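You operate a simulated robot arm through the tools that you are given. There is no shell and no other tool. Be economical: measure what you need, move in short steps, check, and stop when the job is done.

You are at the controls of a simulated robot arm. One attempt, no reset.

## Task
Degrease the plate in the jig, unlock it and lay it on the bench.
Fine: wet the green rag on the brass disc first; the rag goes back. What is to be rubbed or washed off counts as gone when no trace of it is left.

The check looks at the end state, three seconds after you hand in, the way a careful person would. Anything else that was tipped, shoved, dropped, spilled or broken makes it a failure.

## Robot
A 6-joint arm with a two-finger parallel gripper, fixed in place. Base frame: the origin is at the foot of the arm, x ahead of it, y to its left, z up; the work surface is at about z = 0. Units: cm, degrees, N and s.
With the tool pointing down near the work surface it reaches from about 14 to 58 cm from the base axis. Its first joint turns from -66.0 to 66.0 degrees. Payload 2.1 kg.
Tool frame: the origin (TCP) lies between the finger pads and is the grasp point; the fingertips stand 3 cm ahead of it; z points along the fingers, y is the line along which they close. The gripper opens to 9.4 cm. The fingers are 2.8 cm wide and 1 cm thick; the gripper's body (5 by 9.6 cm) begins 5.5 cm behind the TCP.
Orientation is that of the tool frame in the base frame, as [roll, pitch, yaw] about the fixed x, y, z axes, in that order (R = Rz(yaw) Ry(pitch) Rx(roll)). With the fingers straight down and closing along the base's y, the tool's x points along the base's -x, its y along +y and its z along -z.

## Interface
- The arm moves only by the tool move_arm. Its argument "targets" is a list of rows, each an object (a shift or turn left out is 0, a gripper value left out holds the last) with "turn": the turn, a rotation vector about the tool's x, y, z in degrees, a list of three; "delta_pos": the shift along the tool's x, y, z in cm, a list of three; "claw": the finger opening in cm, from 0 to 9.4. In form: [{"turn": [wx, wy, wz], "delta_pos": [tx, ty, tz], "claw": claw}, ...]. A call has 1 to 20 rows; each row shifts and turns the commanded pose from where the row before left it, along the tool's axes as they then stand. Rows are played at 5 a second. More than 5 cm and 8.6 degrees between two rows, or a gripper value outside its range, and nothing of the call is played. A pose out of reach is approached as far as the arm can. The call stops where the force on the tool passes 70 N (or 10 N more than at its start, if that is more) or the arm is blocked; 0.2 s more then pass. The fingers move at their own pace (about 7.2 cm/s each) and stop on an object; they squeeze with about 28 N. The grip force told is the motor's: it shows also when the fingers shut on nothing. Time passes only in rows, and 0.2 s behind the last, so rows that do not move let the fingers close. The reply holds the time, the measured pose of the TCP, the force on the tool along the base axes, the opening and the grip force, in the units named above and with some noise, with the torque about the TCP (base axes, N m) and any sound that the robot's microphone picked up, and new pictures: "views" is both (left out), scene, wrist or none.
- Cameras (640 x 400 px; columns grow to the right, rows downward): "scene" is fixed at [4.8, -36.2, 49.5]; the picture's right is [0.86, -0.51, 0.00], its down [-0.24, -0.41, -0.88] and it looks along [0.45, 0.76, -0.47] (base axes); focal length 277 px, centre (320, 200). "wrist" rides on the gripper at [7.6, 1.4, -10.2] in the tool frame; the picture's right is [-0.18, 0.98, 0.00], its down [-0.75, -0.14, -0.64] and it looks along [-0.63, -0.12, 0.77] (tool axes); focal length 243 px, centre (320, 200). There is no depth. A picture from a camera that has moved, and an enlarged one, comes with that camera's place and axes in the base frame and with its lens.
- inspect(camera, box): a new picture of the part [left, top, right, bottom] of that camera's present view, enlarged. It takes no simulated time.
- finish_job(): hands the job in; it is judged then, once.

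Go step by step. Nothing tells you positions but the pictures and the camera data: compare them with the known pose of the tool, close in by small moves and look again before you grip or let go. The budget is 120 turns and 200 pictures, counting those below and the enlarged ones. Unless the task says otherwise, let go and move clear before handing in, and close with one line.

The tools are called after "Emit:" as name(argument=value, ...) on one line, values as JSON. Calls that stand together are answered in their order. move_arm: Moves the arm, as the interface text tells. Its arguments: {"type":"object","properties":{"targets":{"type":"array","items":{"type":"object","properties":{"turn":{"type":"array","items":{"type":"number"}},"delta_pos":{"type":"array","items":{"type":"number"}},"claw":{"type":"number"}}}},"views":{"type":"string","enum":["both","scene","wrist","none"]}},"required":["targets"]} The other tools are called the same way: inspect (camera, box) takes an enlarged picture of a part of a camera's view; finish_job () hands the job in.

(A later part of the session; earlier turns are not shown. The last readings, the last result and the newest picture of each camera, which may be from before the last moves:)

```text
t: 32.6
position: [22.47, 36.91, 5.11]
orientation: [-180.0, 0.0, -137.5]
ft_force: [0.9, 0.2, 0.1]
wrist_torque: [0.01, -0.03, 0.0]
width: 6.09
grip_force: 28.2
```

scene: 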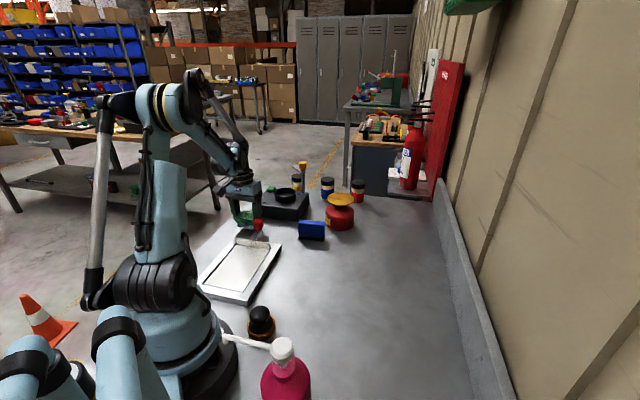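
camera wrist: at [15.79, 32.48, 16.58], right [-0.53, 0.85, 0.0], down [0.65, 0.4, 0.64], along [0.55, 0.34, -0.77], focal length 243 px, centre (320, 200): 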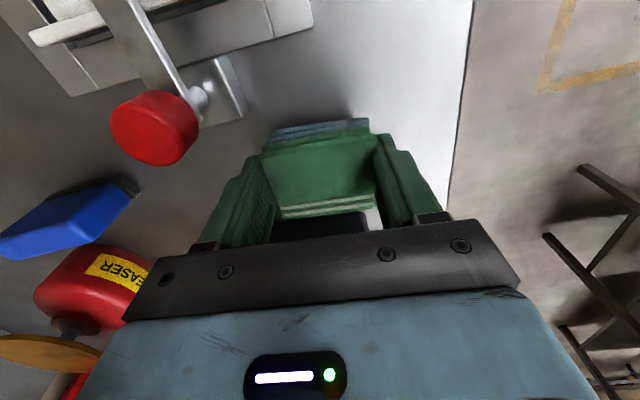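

Emit:
move_arm(targets=[{"delta_pos": [0, 0, 0.15]}, {"delta_pos": [0, 0, 0.1]}, {"delta_pos": [0, 0, 0.1]}, {}], views="none")

Emit:
inspect(camera="scene", box=[210, 180, 310, 250])

```text
t: 33.6
position: [22.31, 37.01, 4.72]
orientation: [179.9, -0.1, -137.5]
ft_force: [0.4, -0.8, -0.6]
wrist_torque: [0.0, 0.03, 0.0]
width: 6.1
grip_force: 27.9
```

```text
5.71 times, centred on (260, 215) of scene
camera zoom: at [4.8, -36.2, 49.5], right [0.86, -0.51, 0.0], down [-0.24, -0.41, -0.88], along [0.45, 0.76, -0.47], focal length 1583 px, centre (663, 114)
```

zoom: 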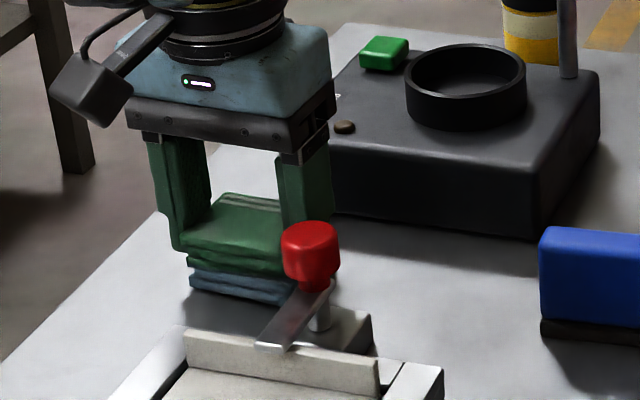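

Emit:
move_arm(targets=[{"delta_pos": [0, 0, 0.1]}, {}], views="none")

```text
t: 34.2
position: [22.43, 36.97, 4.58]
orientation: [179.9, 0.1, -137.6]
ft_force: [0.0, 1.0, -0.6]
wrist_torque: [-0.02, -0.03, -0.01]
width: 6.09
grip_force: 28.0
```

Emit:
move_arm(targets=[{"delta_pos": [0, 0, 0.1]}, {"delta_pos": [0, 0, 0.1]}, {}], views="none")

Emit:
inspect(camera="scene", box=[225, 195, 285, 240])

```text
t: 35.0
position: [22.51, 37.05, 4.47]
orientation: [180.0, 0.0, -137.6]
ft_force: [-2.7, -1.1, 35.8]
wrist_torque: [0.0, 0.05, 0.01]
width: 6.09
grip_force: 28.1
```

```text
8.89 times, centred on (255, 218) of scene
camera zoom: at [4.79, -36.21, 49.48], right [0.86, -0.51, 0.0], down [-0.24, -0.41, -0.88], along [0.45, 0.76, -0.47], focal length 2462 px, centre (898, 44)
```

zoom: 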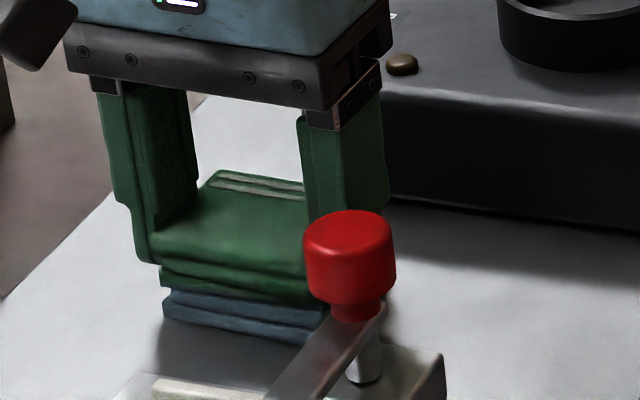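

The rag is on the bench (35 N). I'll relieve the pressure slightly, release, and rise.

Emit:
move_arm(targets=[{"delta_pos": [0, 0, -0.1]}, {"claw": 7.6}, {"claw": 7.6}, {"delta_pos": [0, 0, -2]}, {"delta_pos": [0, 0, -3]}, {"delta_pos": [0, 0, -4]}, {"delta_pos": [0, 0, -4]}])

Emit:
inspect(camera="scene", box=[210, 180, 310, 250])

Emit:
inspect(camera="wrist", box=[200, 20, 400, 145])

```text
t: 36.6
position: [22.3, 37.06, 17.6]
orientation: [-180.0, 0.0, -137.6]
ft_force: [0.6, 0.3, -0.8]
wrist_torque: [0.01, 0.01, 0.0]
width: 7.6
grip_force: 0.0
camera wrist: at [15.65, 32.83, 27.82], right [-0.53, 0.85, 0.0], down [0.65, 0.4, 0.64], along [0.55, 0.34, -0.77], focal length 243 px, centre (320, 200)
```

scene: 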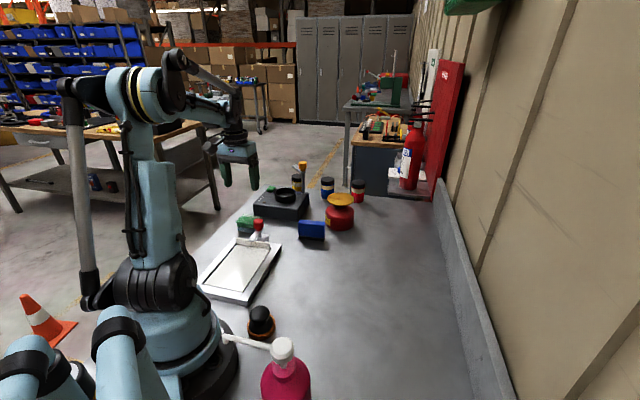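
wrist: 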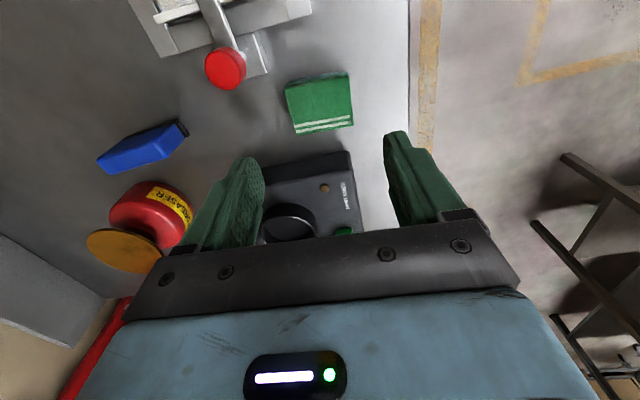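

```text
5.71 times, centred on (260, 215) of scene
camera zoom: at [4.8, -36.2, 49.5], right [0.86, -0.51, 0.0], down [-0.24, -0.41, -0.88], along [0.45, 0.76, -0.47], focal length 1583 px, centre (663, 114)
```

zoom: 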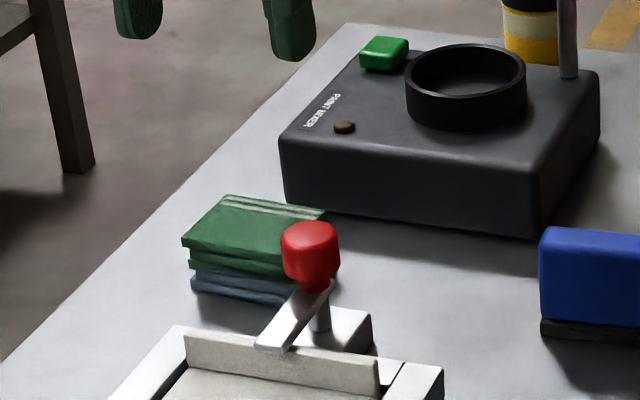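

```text
3.20 times, centred on (300, 82) of wrist
camera zoom: at [15.65, 32.83, 27.82], right [-0.53, 0.85, 0.0], down [0.65, 0.4, 0.64], along [0.55, 0.34, -0.77], focal length 776 px, centre (384, 576)
```

zoom: 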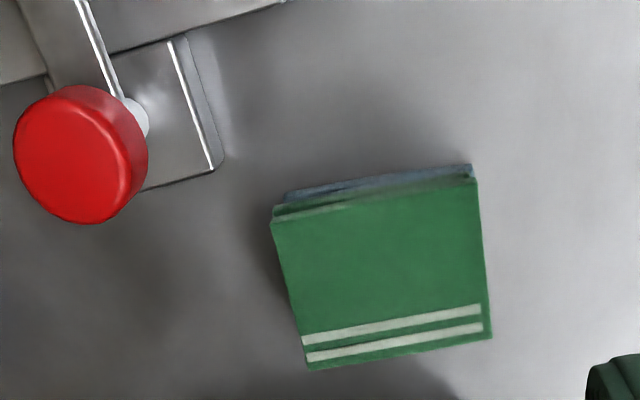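

The rag is back exactly where it was. Next I position above the clamp knob (≈(23.25, 28.95, 8)), fingers straddling the bar.

Emit:
move_arm(targets=[{"delta_pos": [2.38, -3.27, 0], "claw": 6}, {"delta_pos": [2.38, -3.27, 0]}, {"turn": [0, 0, -2.6]}, {"delta_pos": [0, 0, 3]}, {}])

Emit:
inspect(camera="scene", box=[210, 180, 310, 250])

Emit:
inspect(camera="wrist", box=[220, 40, 420, 200])

```text
t: 37.8
position: [23.43, 29.04, 14.58]
orientation: [179.9, 0.0, -135.0]
ft_force: [-1.1, 0.3, 0.2]
wrist_torque: [0.0, -0.01, 0.0]
width: 5.99
grip_force: 0.2
camera wrist: at [16.99, 24.48, 24.78], right [-0.56, 0.83, 0.0], down [0.63, 0.43, 0.64], along [0.53, 0.36, -0.77], focal length 243 px, centre (320, 200)
```

scene: 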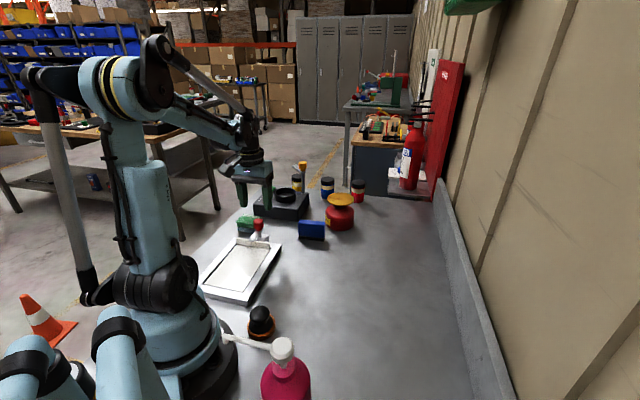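
wrist: 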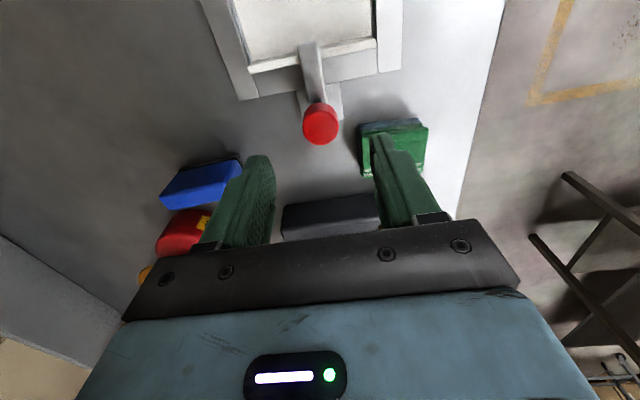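

```text
5.71 times, centred on (260, 215) of scene
camera zoom: at [4.8, -36.2, 49.5], right [0.86, -0.51, 0.0], down [-0.24, -0.41, -0.88], along [0.45, 0.76, -0.47], focal length 1583 px, centre (663, 114)
```

zoom: 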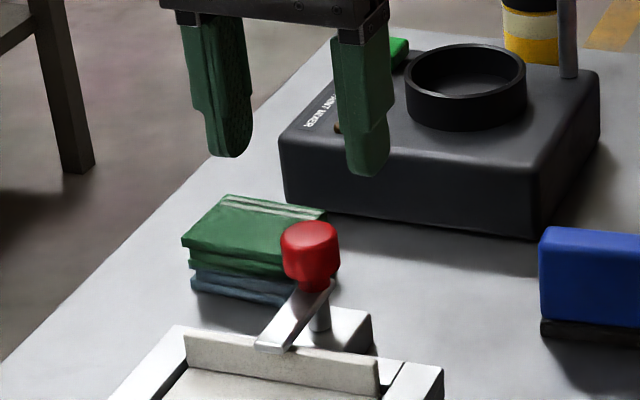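

```text
2.50 times, centred on (320, 120) of wrist
camera zoom: at [16.99, 24.48, 24.78], right [-0.56, 0.83, 0.0], down [0.63, 0.43, 0.64], along [0.53, 0.36, -0.77], focal length 606 px, centre (320, 400)
```

zoom: 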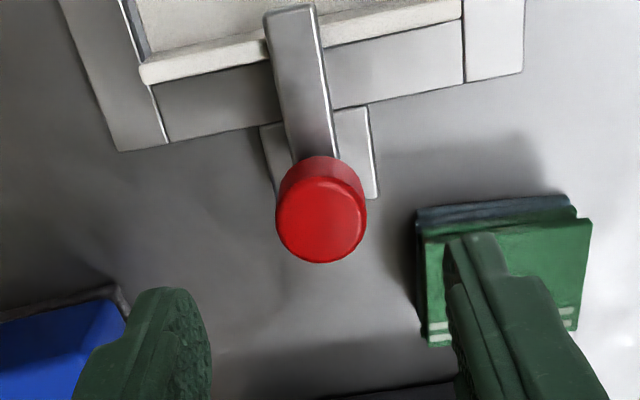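

The knob is laterally centred; I need 0.5 cm more along tool x. I'll shift, narrow the opening, lower around the knob and grip it.

Emit:
move_arm(targets=[{"delta_pos": [0.5, 0, 0], "claw": 4.8}, {"delta_pos": [0, 0, 2.5]}, {"delta_pos": [0, 0, 2.5]}, {"delta_pos": [0, 0, 1.4]}, {}], views="wrist")

Emit:
inspect(camera="scene", box=[225, 195, 285, 240])

```text
t: 39.0
position: [22.97, 28.64, 8.05]
orientation: [-180.0, 0.0, -135.1]
ft_force: [1.3, -0.3, -0.3]
wrist_torque: [-0.03, 0.03, -0.02]
width: 4.82
grip_force: 0.0
camera wrist: at [16.54, 24.22, 18.33], right [-0.56, 0.83, 0.0], down [0.63, 0.43, 0.64], along [0.53, 0.36, -0.77], focal length 243 px, centre (320, 200)
```

wrist: 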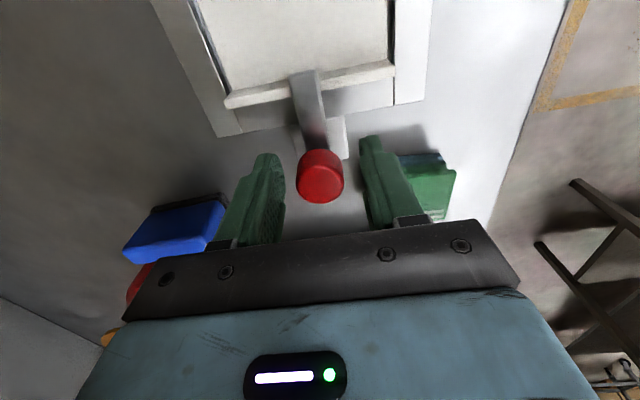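

```text
8.89 times, centred on (255, 218) of scene
camera zoom: at [4.8, -36.2, 49.5], right [0.86, -0.51, 0.0], down [-0.24, -0.41, -0.88], along [0.45, 0.76, -0.47], focal length 2462 px, centre (898, 44)
```

zoom: 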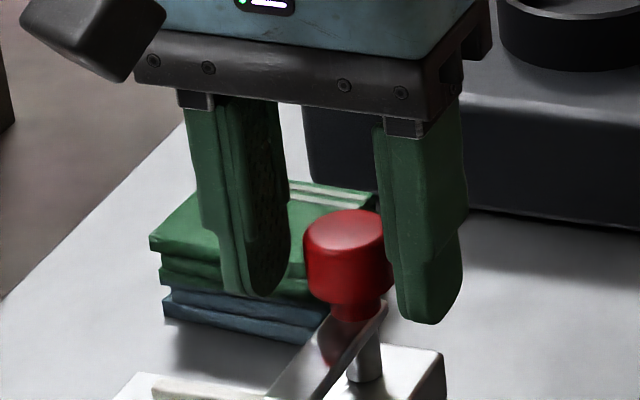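

The knob sits between the fingers. I'll close on it.

Emit:
move_arm(targets=[{"claw": 3}, {"claw": 2}, {"claw": 2}, {}], views="wrist")

Emit:
inspect(camera="scene", box=[225, 195, 285, 240])

```text
t: 40.0
position: [23.09, 28.56, 8.16]
orientation: [-179.9, 0.1, -135.1]
ft_force: [7.7, -5.7, -7.5]
wrist_torque: [-0.18, -0.14, -0.08]
width: 2.7
grip_force: 44.9
camera wrist: at [16.58, 24.19, 18.35], right [-0.56, 0.83, 0.0], down [0.63, 0.43, 0.64], along [0.53, 0.36, -0.77], focal length 243 px, centre (320, 200)
```

wrist: 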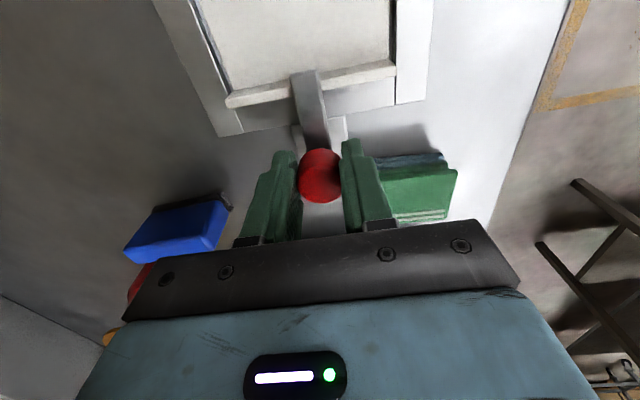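

```text
8.89 times, centred on (255, 218) of scene
camera zoom: at [4.8, -36.2, 49.5], right [0.86, -0.51, 0.0], down [-0.24, -0.41, -0.88], along [0.45, 0.76, -0.47], focal length 2462 px, centre (898, 44)
```

zoom: 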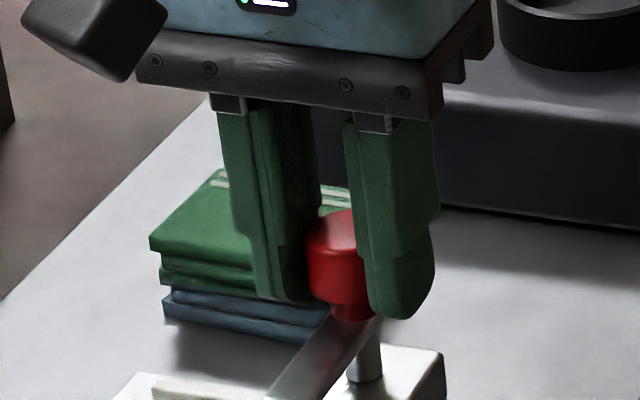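

Gripped at 2.7 cm with a slight side load. I'll relieve that and try a small turn (counter-clockwise from above) to feel whether the clamp swings.

Emit:
move_arm(targets=[{"delta_pos": [0, -0.1, 0]}, {"turn": [0, 0, -4]}, {"turn": [0, 0, -4]}, {}], views="none")

Emit:
inspect(camera="scene", box=[225, 195, 285, 240])

```text
t: 41.0
position: [23.01, 28.62, 8.14]
orientation: [179.9, 0.0, -126.8]
ft_force: [-1.1, 2.0, 2.7]
wrist_torque: [-0.07, 0.22, -0.41]
width: 2.73
grip_force: 45.3
```

```text
8.89 times, centred on (255, 218) of scene
camera zoom: at [4.8, -36.2, 49.49], right [0.86, -0.51, 0.0], down [-0.24, -0.41, -0.88], along [0.45, 0.76, -0.47], focal length 2462 px, centre (898, 44)
```

zoom: 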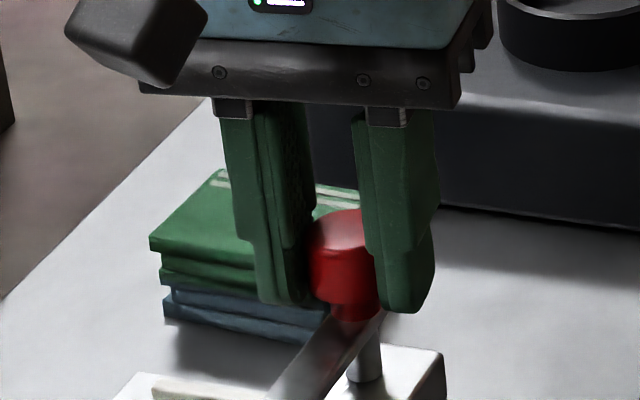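

Emit:
move_arm(targets=[{"turn": [0, 0, -5]}, {"turn": [0, 0, -5]}, {"turn": [0, 0, -5]}, {}], views="wrist")

Emit:
inspect(camera="scene", box=[220, 195, 300, 255])

```text
t: 42.0
position: [23.04, 28.41, 8.02]
orientation: [-179.8, -0.1, -112.0]
ft_force: [9.2, -7.6, 0.2]
wrist_torque: [-0.14, -0.24, -0.24]
width: 2.72
grip_force: 45.1
camera wrist: at [18.88, 21.83, 18.39], right [-0.84, 0.54, 0.0], down [0.41, 0.65, 0.64], along [0.35, 0.54, -0.77], focal length 243 px, centre (320, 200)
```

wrist: 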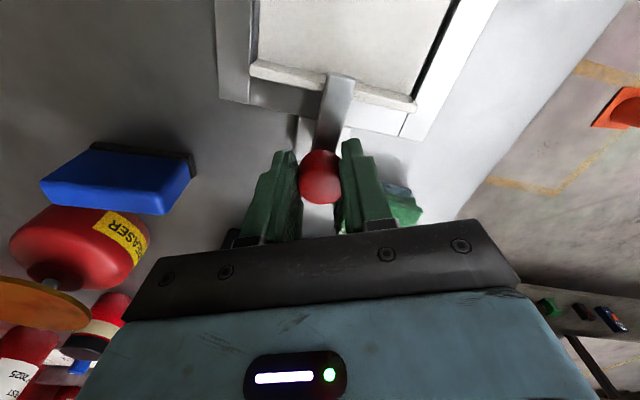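

```text
6.67 times, centred on (260, 225) of scene
camera zoom: at [4.8, -36.2, 49.5], right [0.86, -0.51, 0.0], down [-0.24, -0.41, -0.88], along [0.45, 0.76, -0.47], focal length 1846 px, centre (720, 33)
```

zoom: 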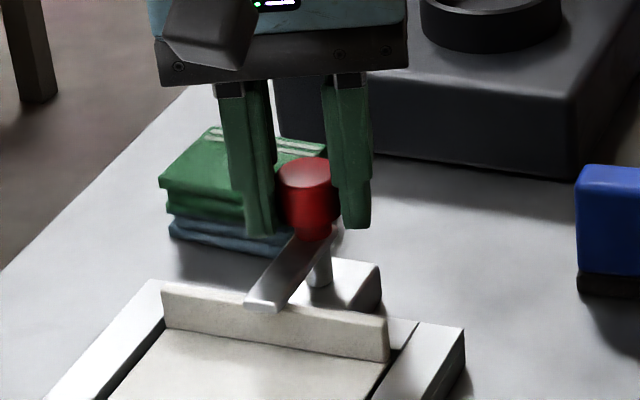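

The bar stayed put while my grip slipped on the knob. I'll try the opposite direction with the same grip.

Emit:
move_arm(targets=[{"turn": [0, 0, 8]}, {"turn": [0, 0, 8]}, {"turn": [0, 0, 8]}, {"turn": [0, 0, 8]}, {"turn": [0, 0, 8]}], views="wrist")

Emit:
inspect(camera="scene", box=[220, 195, 300, 255])

```text
t: 43.2
position: [22.81, 28.63, 8.14]
orientation: [179.7, -0.2, -152.0]
ft_force: [-20.5, 0.4, -7.1]
wrist_torque: [0.33, -0.05, 0.06]
width: 2.72
grip_force: 45.0
camera wrist: at [15.5, 26.23, 18.43], right [-0.3, 0.95, 0.0], down [0.73, 0.23, 0.64], along [0.61, 0.19, -0.77], focal length 243 px, centre (320, 200)
```

wrist: 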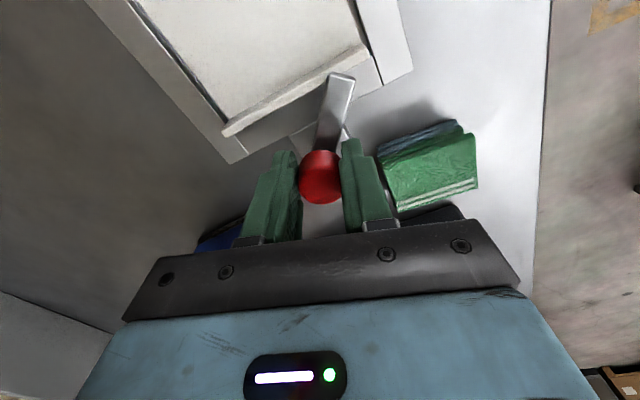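

```text
6.67 times, centred on (260, 225) of scene
camera zoom: at [4.8, -36.2, 49.5], right [0.86, -0.51, 0.0], down [-0.24, -0.41, -0.88], along [0.45, 0.76, -0.47], focal length 1846 px, centre (720, 33)
```

zoom: 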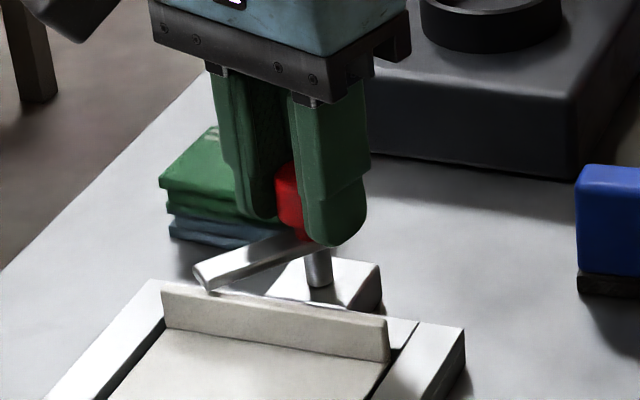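

It swings clockwise: the bar has moved about 40°. I'll continue the turn, easing the side load.

Emit:
move_arm(targets=[{"delta_pos": [0.13, 0.07, 0]}, {"turn": [0, 0, 8]}, {"turn": [0, 0, 8]}, {}], views="none")

```text
t: 44.2
position: [22.87, 28.84, 8.19]
orientation: [179.4, -0.2, -167.9]
ft_force: [-14.0, 28.8, -27.1]
wrist_torque: [0.68, -0.11, 0.18]
width: 2.71
grip_force: 45.3
```

Emit:
move_arm(targets=[{"delta_pos": [0.06, 0.22, 0.12]}, {}], views="wrist")

Emit:
inspect(camera="scene", box=[220, 195, 300, 255])

```text
t: 44.8
position: [22.82, 28.83, 8.13]
orientation: [179.8, 0.0, -168.1]
ft_force: [-7.6, 17.9, 39.4]
wrist_torque: [0.56, 0.15, 0.12]
width: 2.74
grip_force: 44.8
camera wrist: at [15.07, 28.49, 18.43], right [-0.02, 1.0, 0.0], down [0.77, 0.02, 0.64], along [0.64, 0.02, -0.77], focal length 243 px, centre (320, 200)
```

wrist: 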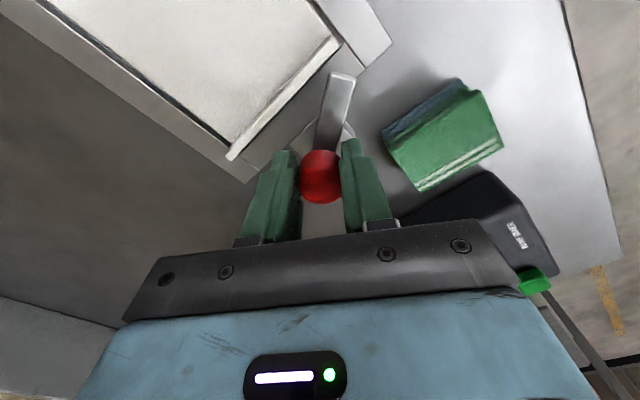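

```text
6.67 times, centred on (260, 225) of scene
camera zoom: at [4.79, -36.21, 49.49], right [0.86, -0.51, 0.0], down [-0.24, -0.41, -0.88], along [0.45, 0.76, -0.47], focal length 1846 px, centre (720, 33)
```

zoom: 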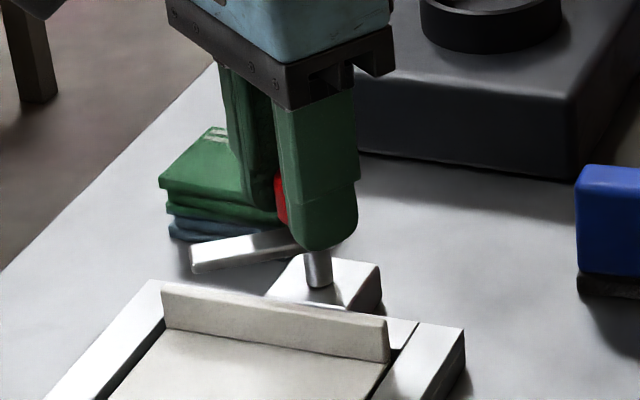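

Emit:
move_arm(targets=[{"delta_pos": [0.05, 0.12, -0.06]}, {"turn": [0, 0, 8]}, {}], views="none")

```text
t: 45.6
position: [22.87, 28.9, 8.15]
orientation: [179.8, 0.1, -176.1]
ft_force: [-2.0, 18.8, 15.7]
wrist_torque: [0.41, 0.57, 0.1]
width: 2.73
grip_force: 44.2
```

Emit:
move_arm(targets=[{"delta_pos": [0, 0.15, -0.02]}, {"turn": [0, 0, 8]}, {"turn": [0, 0, 8]}, {}], views="wrist")

Emit:
inspect(camera="scene", box=[220, 195, 300, 255])

```text
t: 46.6
position: [22.73, 29.01, 8.16]
orientation: [-180.0, 0.1, 167.9]
ft_force: [6.6, 8.6, -1.1]
wrist_torque: [0.23, 0.31, 0.05]
width: 2.71
grip_force: 45.5
camera wrist: at [15.62, 31.91, 18.37], right [0.39, 0.92, 0.0], down [0.71, -0.3, 0.64], along [0.59, -0.25, -0.77], focal length 243 px, centre (320, 200)
```

wrist: 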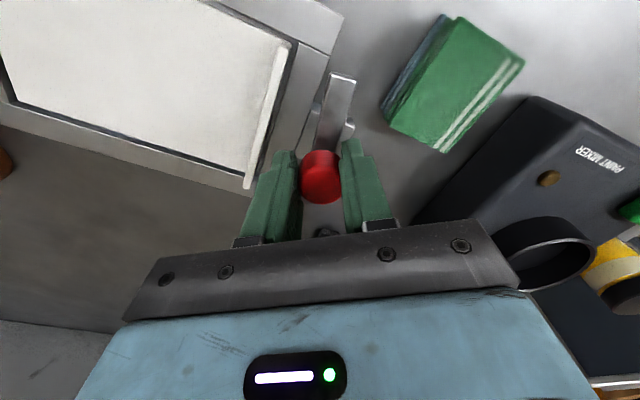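

```text
6.67 times, centred on (260, 225) of scene
camera zoom: at [4.8, -36.2, 49.5], right [0.86, -0.51, 0.0], down [-0.24, -0.41, -0.88], along [0.45, 0.76, -0.47], focal length 1846 px, centre (720, 33)
```

zoom: 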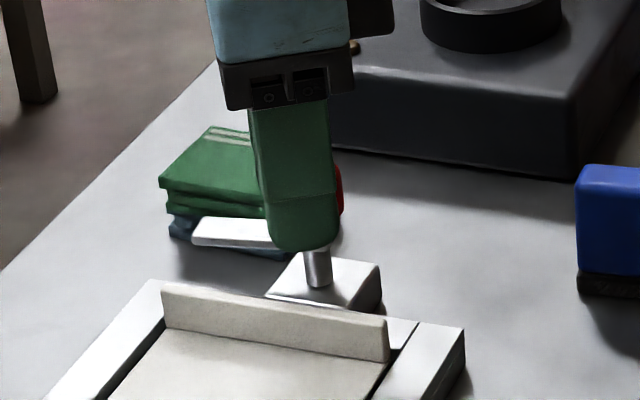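

The bar is now parallel to the lip and clear of it. I'll release the knob and rise.

Emit:
move_arm(targets=[{"claw": 4.6}, {"claw": 4.6}, {"delta_pos": [0, 0, -3]}, {"delta_pos": [0, 0, -4]}, {"delta_pos": [0, 0, -4]}, {}])

Emit:
inspect(camera="wrist", box=[120, 0, 420, 190])

Emit:
inspect(camera="scene", box=[190, 195, 310, 310])

```text
t: 48.0
position: [22.84, 29.25, 19.26]
orientation: [180.0, 0.0, 167.9]
ft_force: [0.3, -0.4, 0.1]
wrist_torque: [0.0, 0.02, 0.0]
width: 4.61
grip_force: 0.1
camera wrist: at [15.64, 32.07, 29.47], right [0.38, 0.92, 0.0], down [0.71, -0.3, 0.64], along [0.59, -0.25, -0.77], focal length 243 px, centre (320, 200)
```

scene: 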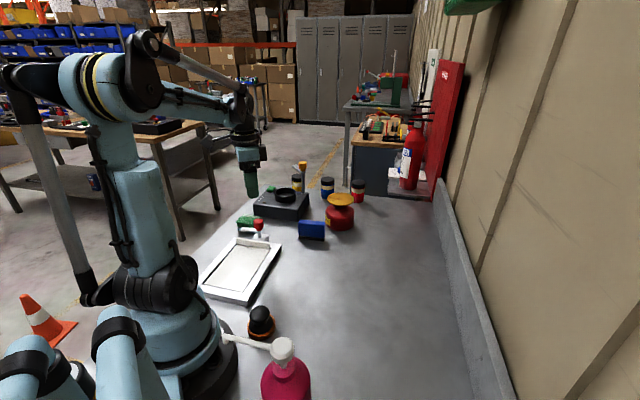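
wrist: 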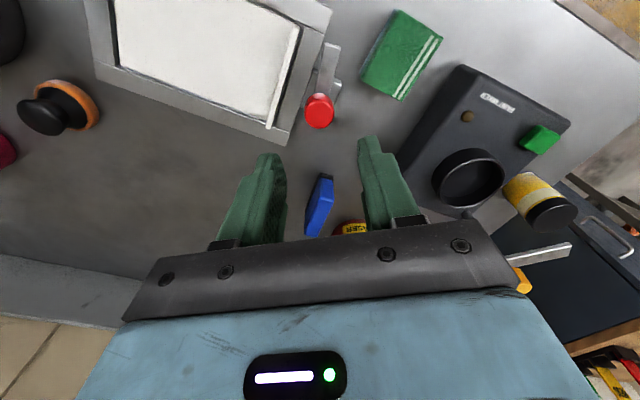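

```text
2.11 times, centred on (270, 95) of wrist
camera zoom: at [15.64, 32.07, 29.47], right [0.38, 0.92, 0.0], down [0.71, -0.3, 0.64], along [0.59, -0.25, -0.77], focal length 511 px, centre (425, 421)
```

zoom: 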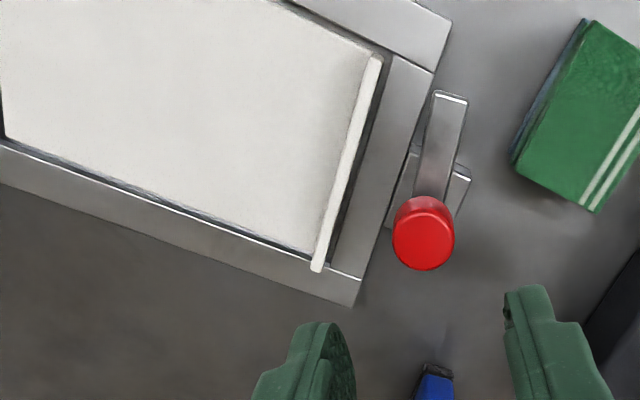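

```text
3.48 times, centred on (250, 252) of scene
camera zoom: at [4.8, -36.2, 49.5], right [0.86, -0.51, 0.0], down [-0.24, -0.41, -0.88], along [0.45, 0.76, -0.47], focal length 963 px, centre (564, 17)
```

zoom: 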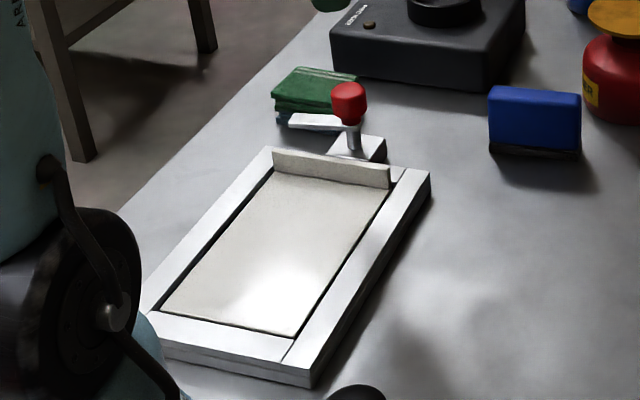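

The clamp is open. The lip's midpoint is near (20.1, 25.9), top at z ≈ 4.1; I'll align the gripper to pinch it (fingers closing along the jig axis) and come down above it.

Emit:
move_arm(targets=[{"delta_pos": [2.05, -3.97, 0]}, {"turn": [0, 0, 8.2]}, {"turn": [0, 0, 8.2]}, {"turn": [0, 0, 8.2]}, {"turn": [0, 0, 8.3], "claw": 2.4}, {"delta_pos": [0, 0, 4]}, {"delta_pos": [0, 0, 4]}, {}])

Emit:
inspect(camera="wrist", box=[200, 60, 440, 230])

Emit:
inspect(camera="scene", box=[200, 190, 300, 265])

```text
t: 49.8
position: [19.98, 25.78, 11.12]
orientation: [-179.9, 0.0, 135.1]
ft_force: [0.0, 0.0, 0.9]
wrist_torque: [0.03, 0.01, -0.01]
width: 2.42
grip_force: 0.1
camera wrist: at [15.59, 32.01, 21.5], right [0.82, 0.57, 0.0], down [0.43, -0.63, 0.64], along [0.36, -0.53, -0.77], focal length 243 px, centre (320, 200)
```

scene: 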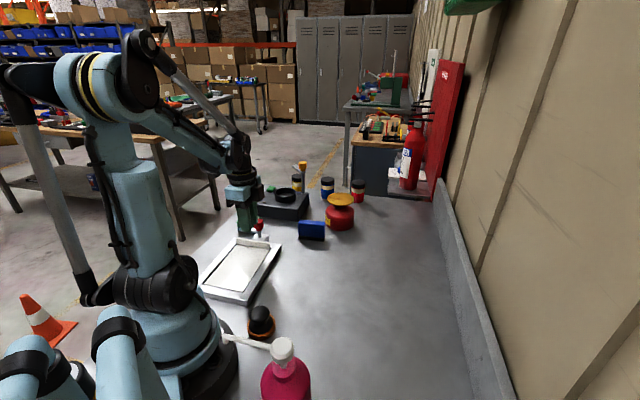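
wrist: 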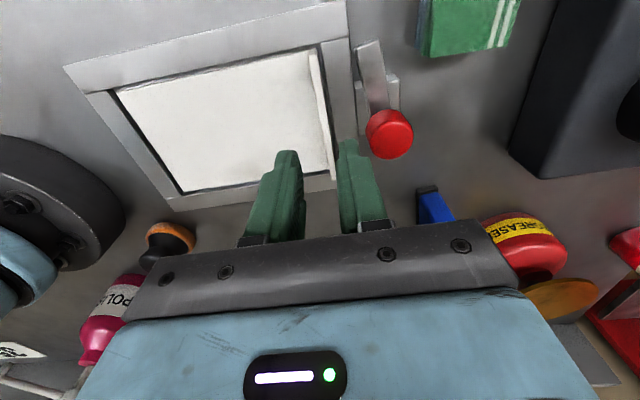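

```text
2.35 times, centred on (320, 145) of wrist
camera zoom: at [15.59, 32.01, 21.5], right [0.82, 0.57, 0.0], down [0.43, -0.63, 0.64], along [0.36, -0.53, -0.77], focal length 571 px, centre (320, 329)
```

zoom: 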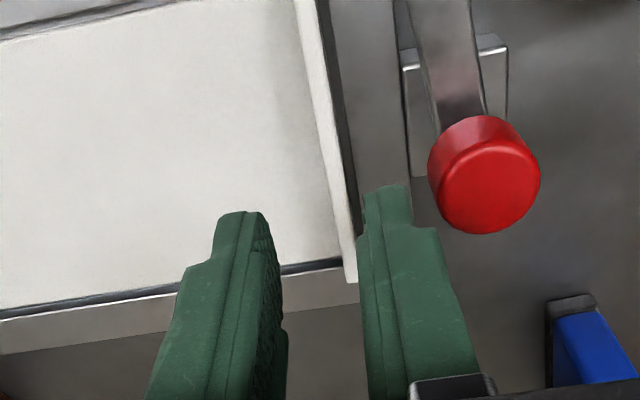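

```text
5.33 times, centred on (250, 228) of scene
camera zoom: at [4.8, -36.2, 49.5], right [0.86, -0.51, 0.0], down [-0.24, -0.41, -0.88], along [0.45, 0.76, -0.47], focal length 1477 px, centre (693, 53)
```

zoom: 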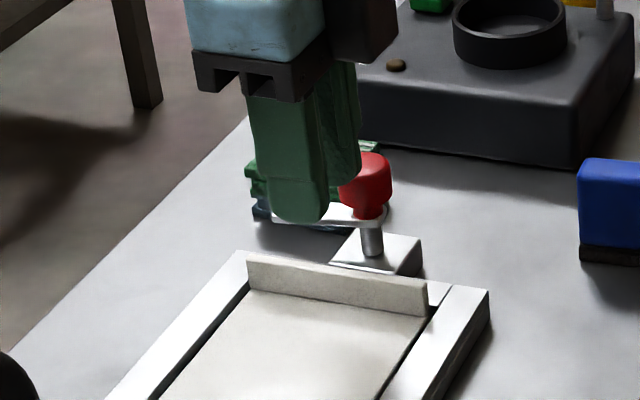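

The lip is about 0.35 cm to tool +y and turned ~1.5° from my fingers. I'll correct, narrow the opening, and descend until the tips are just above the lip.

Emit:
move_arm(targets=[{"delta_pos": [0, 0.35, 0], "turn": [0, 0, 1.5], "claw": 1.9}, {"delta_pos": [0, 0, 2]}, {"delta_pos": [0, 0, 1.4]}, {}], views="wrist")

Emit:
inspect(camera="wrist", box=[220, 80, 420, 240])

Emit:
inspect(camera="scene", box=[210, 195, 290, 255])

```text
t: 50.8
position: [20.13, 25.99, 7.84]
orientation: [179.9, 0.0, 133.6]
ft_force: [0.4, -0.2, -0.1]
wrist_torque: [-0.03, 0.02, -0.02]
width: 1.91
grip_force: 0.1
camera wrist: at [15.96, 32.36, 18.15], right [0.84, 0.54, 0.0], down [0.42, -0.64, 0.64], along [0.35, -0.54, -0.77], focal length 243 px, centre (320, 200)
```

wrist: 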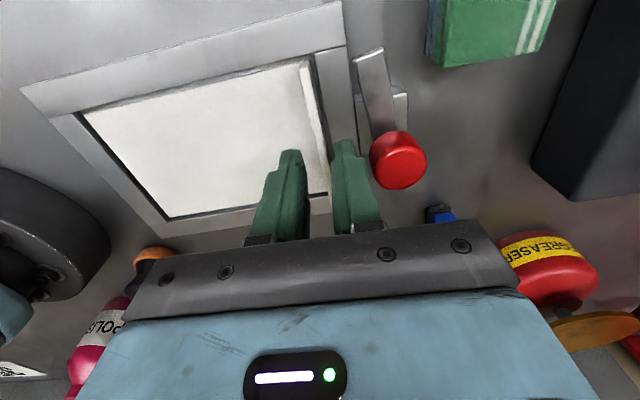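

```text
2.50 times, centred on (320, 160) of wrist
camera zoom: at [15.96, 32.36, 18.15], right [0.84, 0.54, 0.0], down [0.42, -0.64, 0.64], along [0.35, -0.54, -0.77], focal length 606 px, centre (320, 300)
```

zoom: 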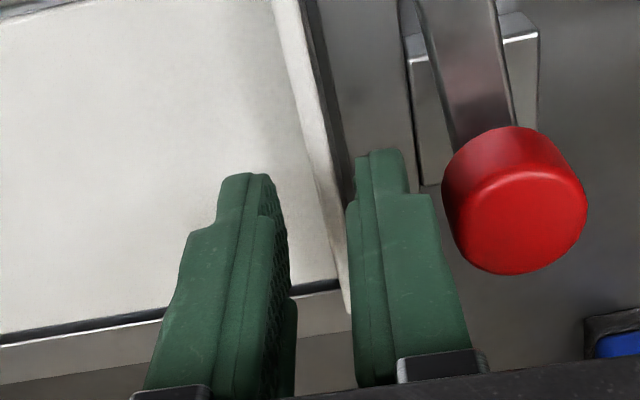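

```text
6.67 times, centred on (250, 225) of scene
camera zoom: at [4.8, -36.2, 49.5], right [0.86, -0.51, 0.0], down [-0.24, -0.41, -0.88], along [0.45, 0.76, -0.47], focal length 1846 px, centre (787, 33)
```

zoom: 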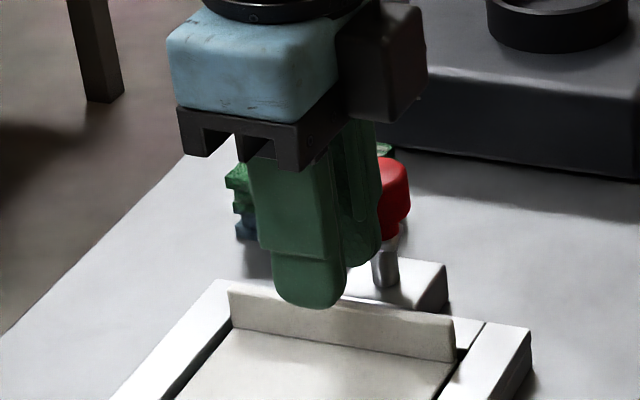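

The lip lies between the fingertips. I'll lower in small steps so the tips straddle it.

Emit:
move_arm(targets=[{"delta_pos": [0, 0.08, 0.7]}, {"delta_pos": [0, 0, 0.7]}, {"delta_pos": [0, 0, 0.4]}, {}], views="wrist")

Emit:
inspect(camera="wrist", box=[220, 80, 420, 240])

Emit:
inspect(camera="scene", box=[210, 195, 290, 255])

```text
t: 51.8
position: [20.18, 26.01, 5.8]
orientation: [179.9, 0.0, 133.6]
ft_force: [-0.1, 0.4, -0.7]
wrist_torque: [-0.03, -0.04, 0.0]
width: 1.9
grip_force: 0.0
camera wrist: at [15.97, 32.36, 16.18], right [0.84, 0.54, 0.0], down [0.42, -0.64, 0.64], along [0.35, -0.54, -0.77], focal length 243 px, centre (320, 200)
```

wrist: 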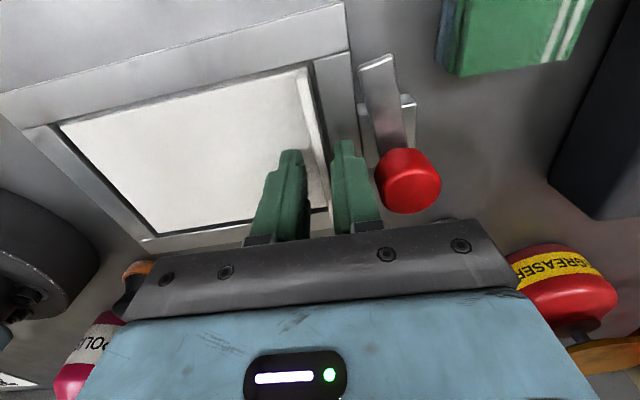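

```text
2.50 times, centred on (320, 160) of wrist
camera zoom: at [15.97, 32.36, 16.18], right [0.84, 0.54, 0.0], down [0.42, -0.64, 0.64], along [0.35, -0.54, -0.77], focal length 606 px, centre (320, 300)
```

zoom: 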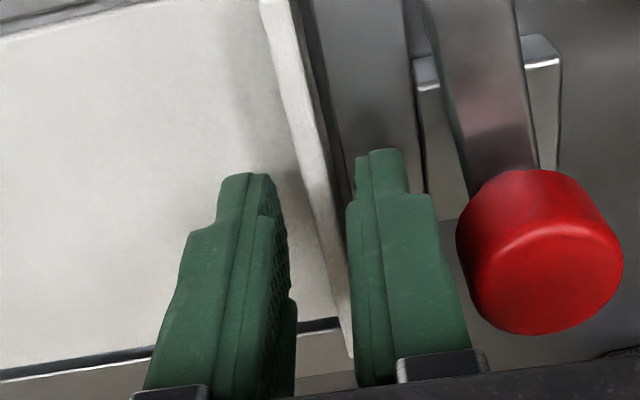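

```text
6.67 times, centred on (250, 225) of scene
camera zoom: at [4.8, -36.2, 49.5], right [0.86, -0.51, 0.0], down [-0.24, -0.41, -0.88], along [0.45, 0.76, -0.47], focal length 1846 px, centre (787, 33)
```

zoom: 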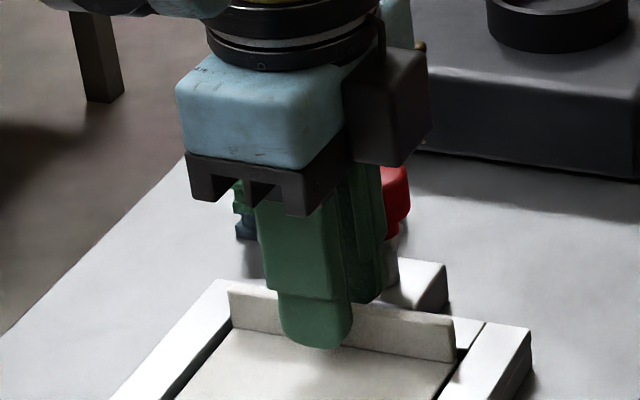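

No contact yet. I'll go a bit deeper for a better hold, watching the force.

Emit:
move_arm(targets=[{"delta_pos": [0, 0, 0.2]}, {"delta_pos": [0, 0, 0.1]}, {}], views="none")

```text
t: 52.6
position: [20.1, 26.01, 5.66]
orientation: [179.9, 0.0, 133.6]
ft_force: [0.1, -0.4, 0.2]
wrist_torque: [0.01, 0.03, 0.01]
width: 1.91
grip_force: 0.1
```

Emit:
move_arm(targets=[{"delta_pos": [0, 0, 0.1]}, {"delta_pos": [0, 0, 0.1]}, {}], views="none")

```text
t: 53.4
position: [20.24, 25.83, 5.54]
orientation: [179.9, 0.0, 133.7]
ft_force: [-0.1, 0.0, 0.4]
wrist_torque: [-0.01, 0.0, -0.01]
width: 1.89
grip_force: 0.0
```

Emit:
move_arm(targets=[{"delta_pos": [0, 0, 0.1]}, {"delta_pos": [0, 0, 0.1]}, {}], views="none")

```text
t: 54.2
position: [20.15, 25.8, 5.14]
orientation: [179.9, -0.1, 133.6]
ft_force: [0.5, -0.2, -1.1]
wrist_torque: [0.02, 0.01, -0.03]
width: 1.91
grip_force: 0.1
```

Tips are near the plate surface now. I'll close on the lip.

Emit:
move_arm(targets=[{"claw": 1}, {"claw": 0.3}, {"claw": 0}, {}], views="wrist")

Emit:
inspect(camera="scene", box=[200, 195, 300, 270])

```text
t: 55.2
position: [20.21, 25.83, 5.14]
orientation: [-180.0, 0.1, 133.6]
ft_force: [0.1, -0.8, 0.3]
wrist_torque: [-0.01, 0.0, 0.23]
width: 0.53
grip_force: 28.0
camera wrist: at [15.99, 32.26, 15.49], right [0.84, 0.54, 0.0], down [0.42, -0.64, 0.64], along [0.35, -0.54, -0.77], focal length 243 px, centre (320, 200)
```

wrist: 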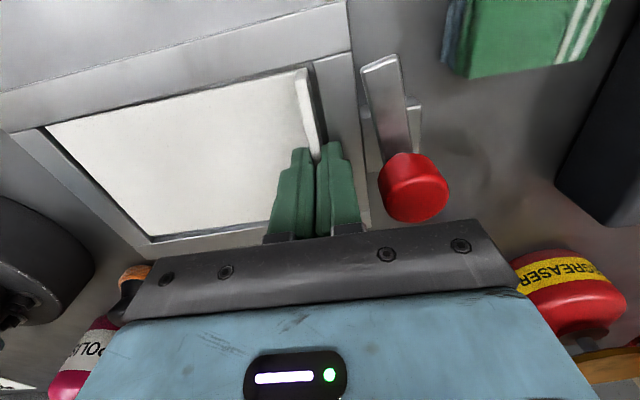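

```text
5.33 times, centred on (250, 232) of scene
camera zoom: at [4.8, -36.2, 49.5], right [0.86, -0.51, 0.0], down [-0.24, -0.41, -0.88], along [0.45, 0.76, -0.47], focal length 1477 px, centre (693, 27)
```

zoom: 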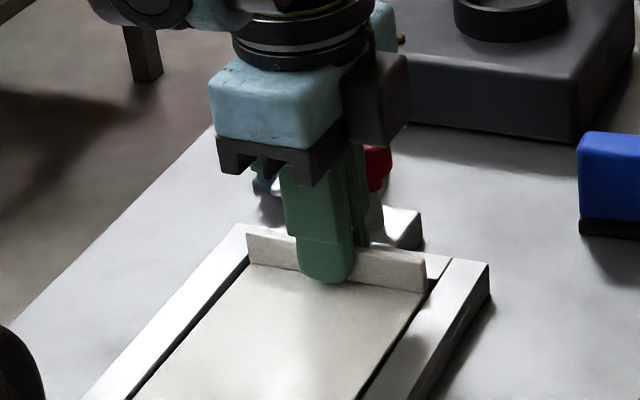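

Lip held (0.53 cm). I'll lift slowly and look at how the plate behaves.

Emit:
move_arm(targets=[{"delta_pos": [0, 0, -0.4]}, {"delta_pos": [0, 0, -0.5]}, {"delta_pos": [0, 0, -0.6]}, {}], views="wrist")

Emit:
inspect(camera="scene", box=[190, 200, 310, 310])

```text
t: 56.2
position: [20.2, 25.97, 6.65]
orientation: [-180.0, 0.0, 133.5]
ft_force: [-1.0, 0.0, -0.6]
wrist_torque: [0.04, -0.06, 0.0]
width: 0.53
grip_force: 28.6
camera wrist: at [15.96, 32.27, 16.96], right [0.84, 0.54, 0.0], down [0.42, -0.64, 0.64], along [0.35, -0.54, -0.77], focal length 243 px, centre (320, 200)
```

wrist: 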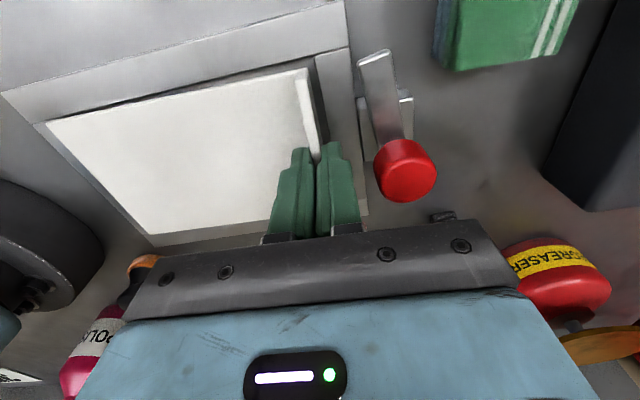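

```text
3.64 times, centred on (250, 255) of scene
camera zoom: at [4.8, -36.2, 49.5], right [0.86, -0.51, 0.0], down [-0.24, -0.41, -0.88], along [0.45, 0.76, -0.47], focal length 1007 px, centre (574, 0)
```

zoom: 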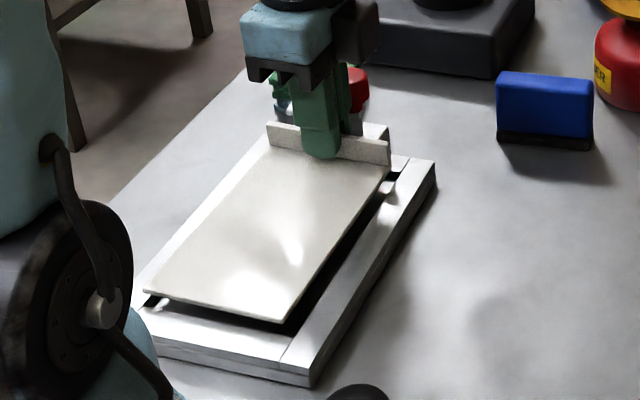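

The plate lifts nearly level. I'll raise it well clear, then carry it to the free bench area to the right.

Emit:
move_arm(targets=[{"delta_pos": [0, 0, -1.5]}, {"delta_pos": [0, 0, -2]}, {"delta_pos": [0, 0, -2]}, {"delta_pos": [0, 0, -2]}, {}, {"delta_pos": [-1.5, 0.14, 0]}, {"delta_pos": [-2.3, 0.22, 0]}, {"delta_pos": [-2.5, 0.24, 0]}, {"delta_pos": [-2.5, 0.24, 0]}, {"delta_pos": [-2.5, 0.24, 0]}, {"delta_pos": [-2.5, 0.24, 0]}, {"delta_pos": [-2.5, 0.24, 0]}, {"delta_pos": [-2.5, 0.24, 0]}, {"delta_pos": [-2.3, 0.22, 0]}, {"delta_pos": [-1.7, 0.16, 0]}, {}])

Emit:
inspect(camera="scene", box=[220, 180, 440, 330])

```text
t: 59.6
position: [37.54, 10.88, 14.18]
orientation: [-180.0, 0.0, 133.7]
ft_force: [0.2, -0.2, -1.2]
wrist_torque: [0.04, -0.09, 0.02]
width: 0.53
grip_force: 27.5
camera wrist: at [33.35, 17.3, 24.46], right [0.84, 0.54, 0.0], down [0.42, -0.64, 0.64], along [0.35, -0.54, -0.77], focal length 243 px, centre (320, 200)
```

scene: 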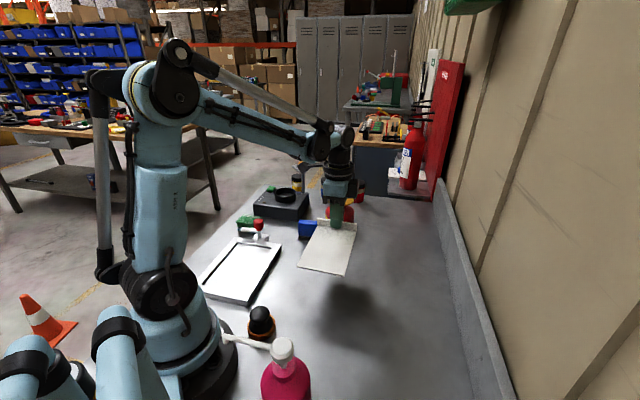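
wrist: 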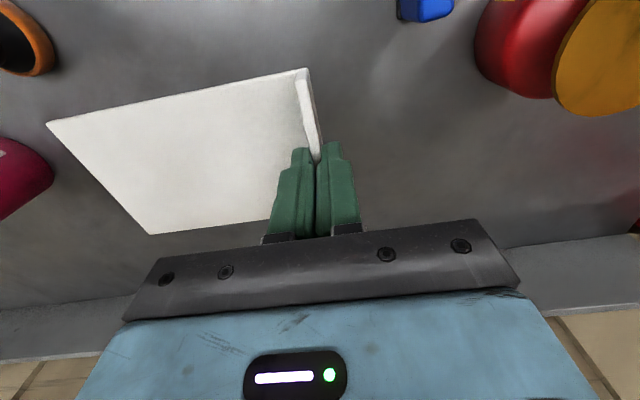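

```text
2.67 times, centred on (330, 255) of scene
camera zoom: at [4.8, -36.2, 49.5], right [0.86, -0.51, 0.0], down [-0.24, -0.41, -0.88], along [0.45, 0.76, -0.47], focal length 739 px, centre (293, 53)
```

zoom: 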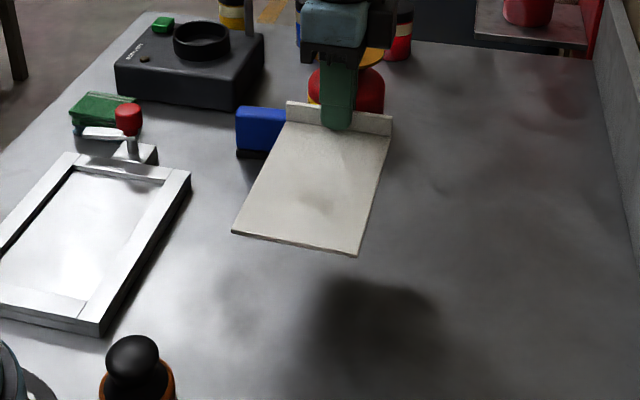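

The plate hangs level over free bench. There's a faint dark shade on it; I'll check whether it is a shadow/reflection or leftover grease.

Emit:
inspect(camera="scene", box=[290, 210, 370, 280])

Emit:
inspect(camera="wrist", box=[40, 60, 330, 240])

```text
5.71 times, centred on (330, 245) of scene
camera zoom: at [4.8, -36.2, 49.5], right [0.86, -0.51, 0.0], down [-0.24, -0.41, -0.88], along [0.45, 0.76, -0.47], focal length 1583 px, centre (263, -57)
```

zoom: 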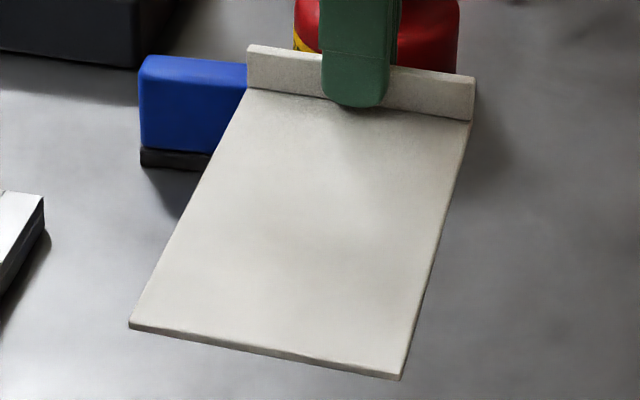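

```text
2.21 times, centred on (185, 150) of wrist
camera zoom: at [33.35, 17.3, 24.46], right [0.84, 0.54, 0.0], down [0.42, -0.64, 0.64], along [0.35, -0.54, -0.77], focal length 535 px, centre (618, 310)
```

zoom: 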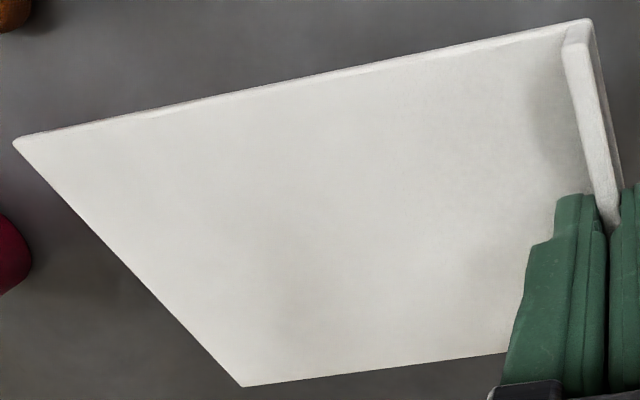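

The plate is uniformly clean (only shading). I'll lower it toward the bench.

Emit:
move_arm(targets=[{"delta_pos": [0, 0, 2]}, {"delta_pos": [0, 0, 2.5]}, {"delta_pos": [0, 0, 2.5]}, {"delta_pos": [0, 0, 1.5]}, {"delta_pos": [0, 0, 0.7]}, {}], views="none")

Emit:
inspect(camera="scene", box=[280, 190, 400, 290])

```text
t: 61.0
position: [37.51, 10.82, 4.89]
orientation: [-179.9, 0.0, 133.6]
ft_force: [-0.2, 0.1, -1.1]
wrist_torque: [0.02, -0.05, -0.02]
width: 0.54
grip_force: 27.7
```

```text
4.00 times, centred on (340, 240) of scene
camera zoom: at [4.8, -36.2, 49.5], right [0.86, -0.51, 0.0], down [-0.24, -0.41, -0.88], along [0.45, 0.76, -0.47], focal length 1108 px, centre (240, 40)
```

zoom: 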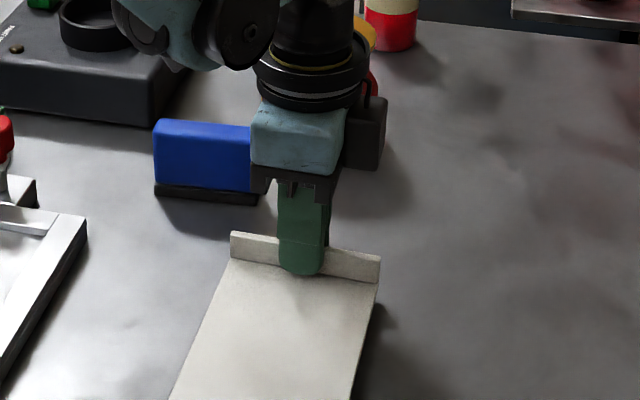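

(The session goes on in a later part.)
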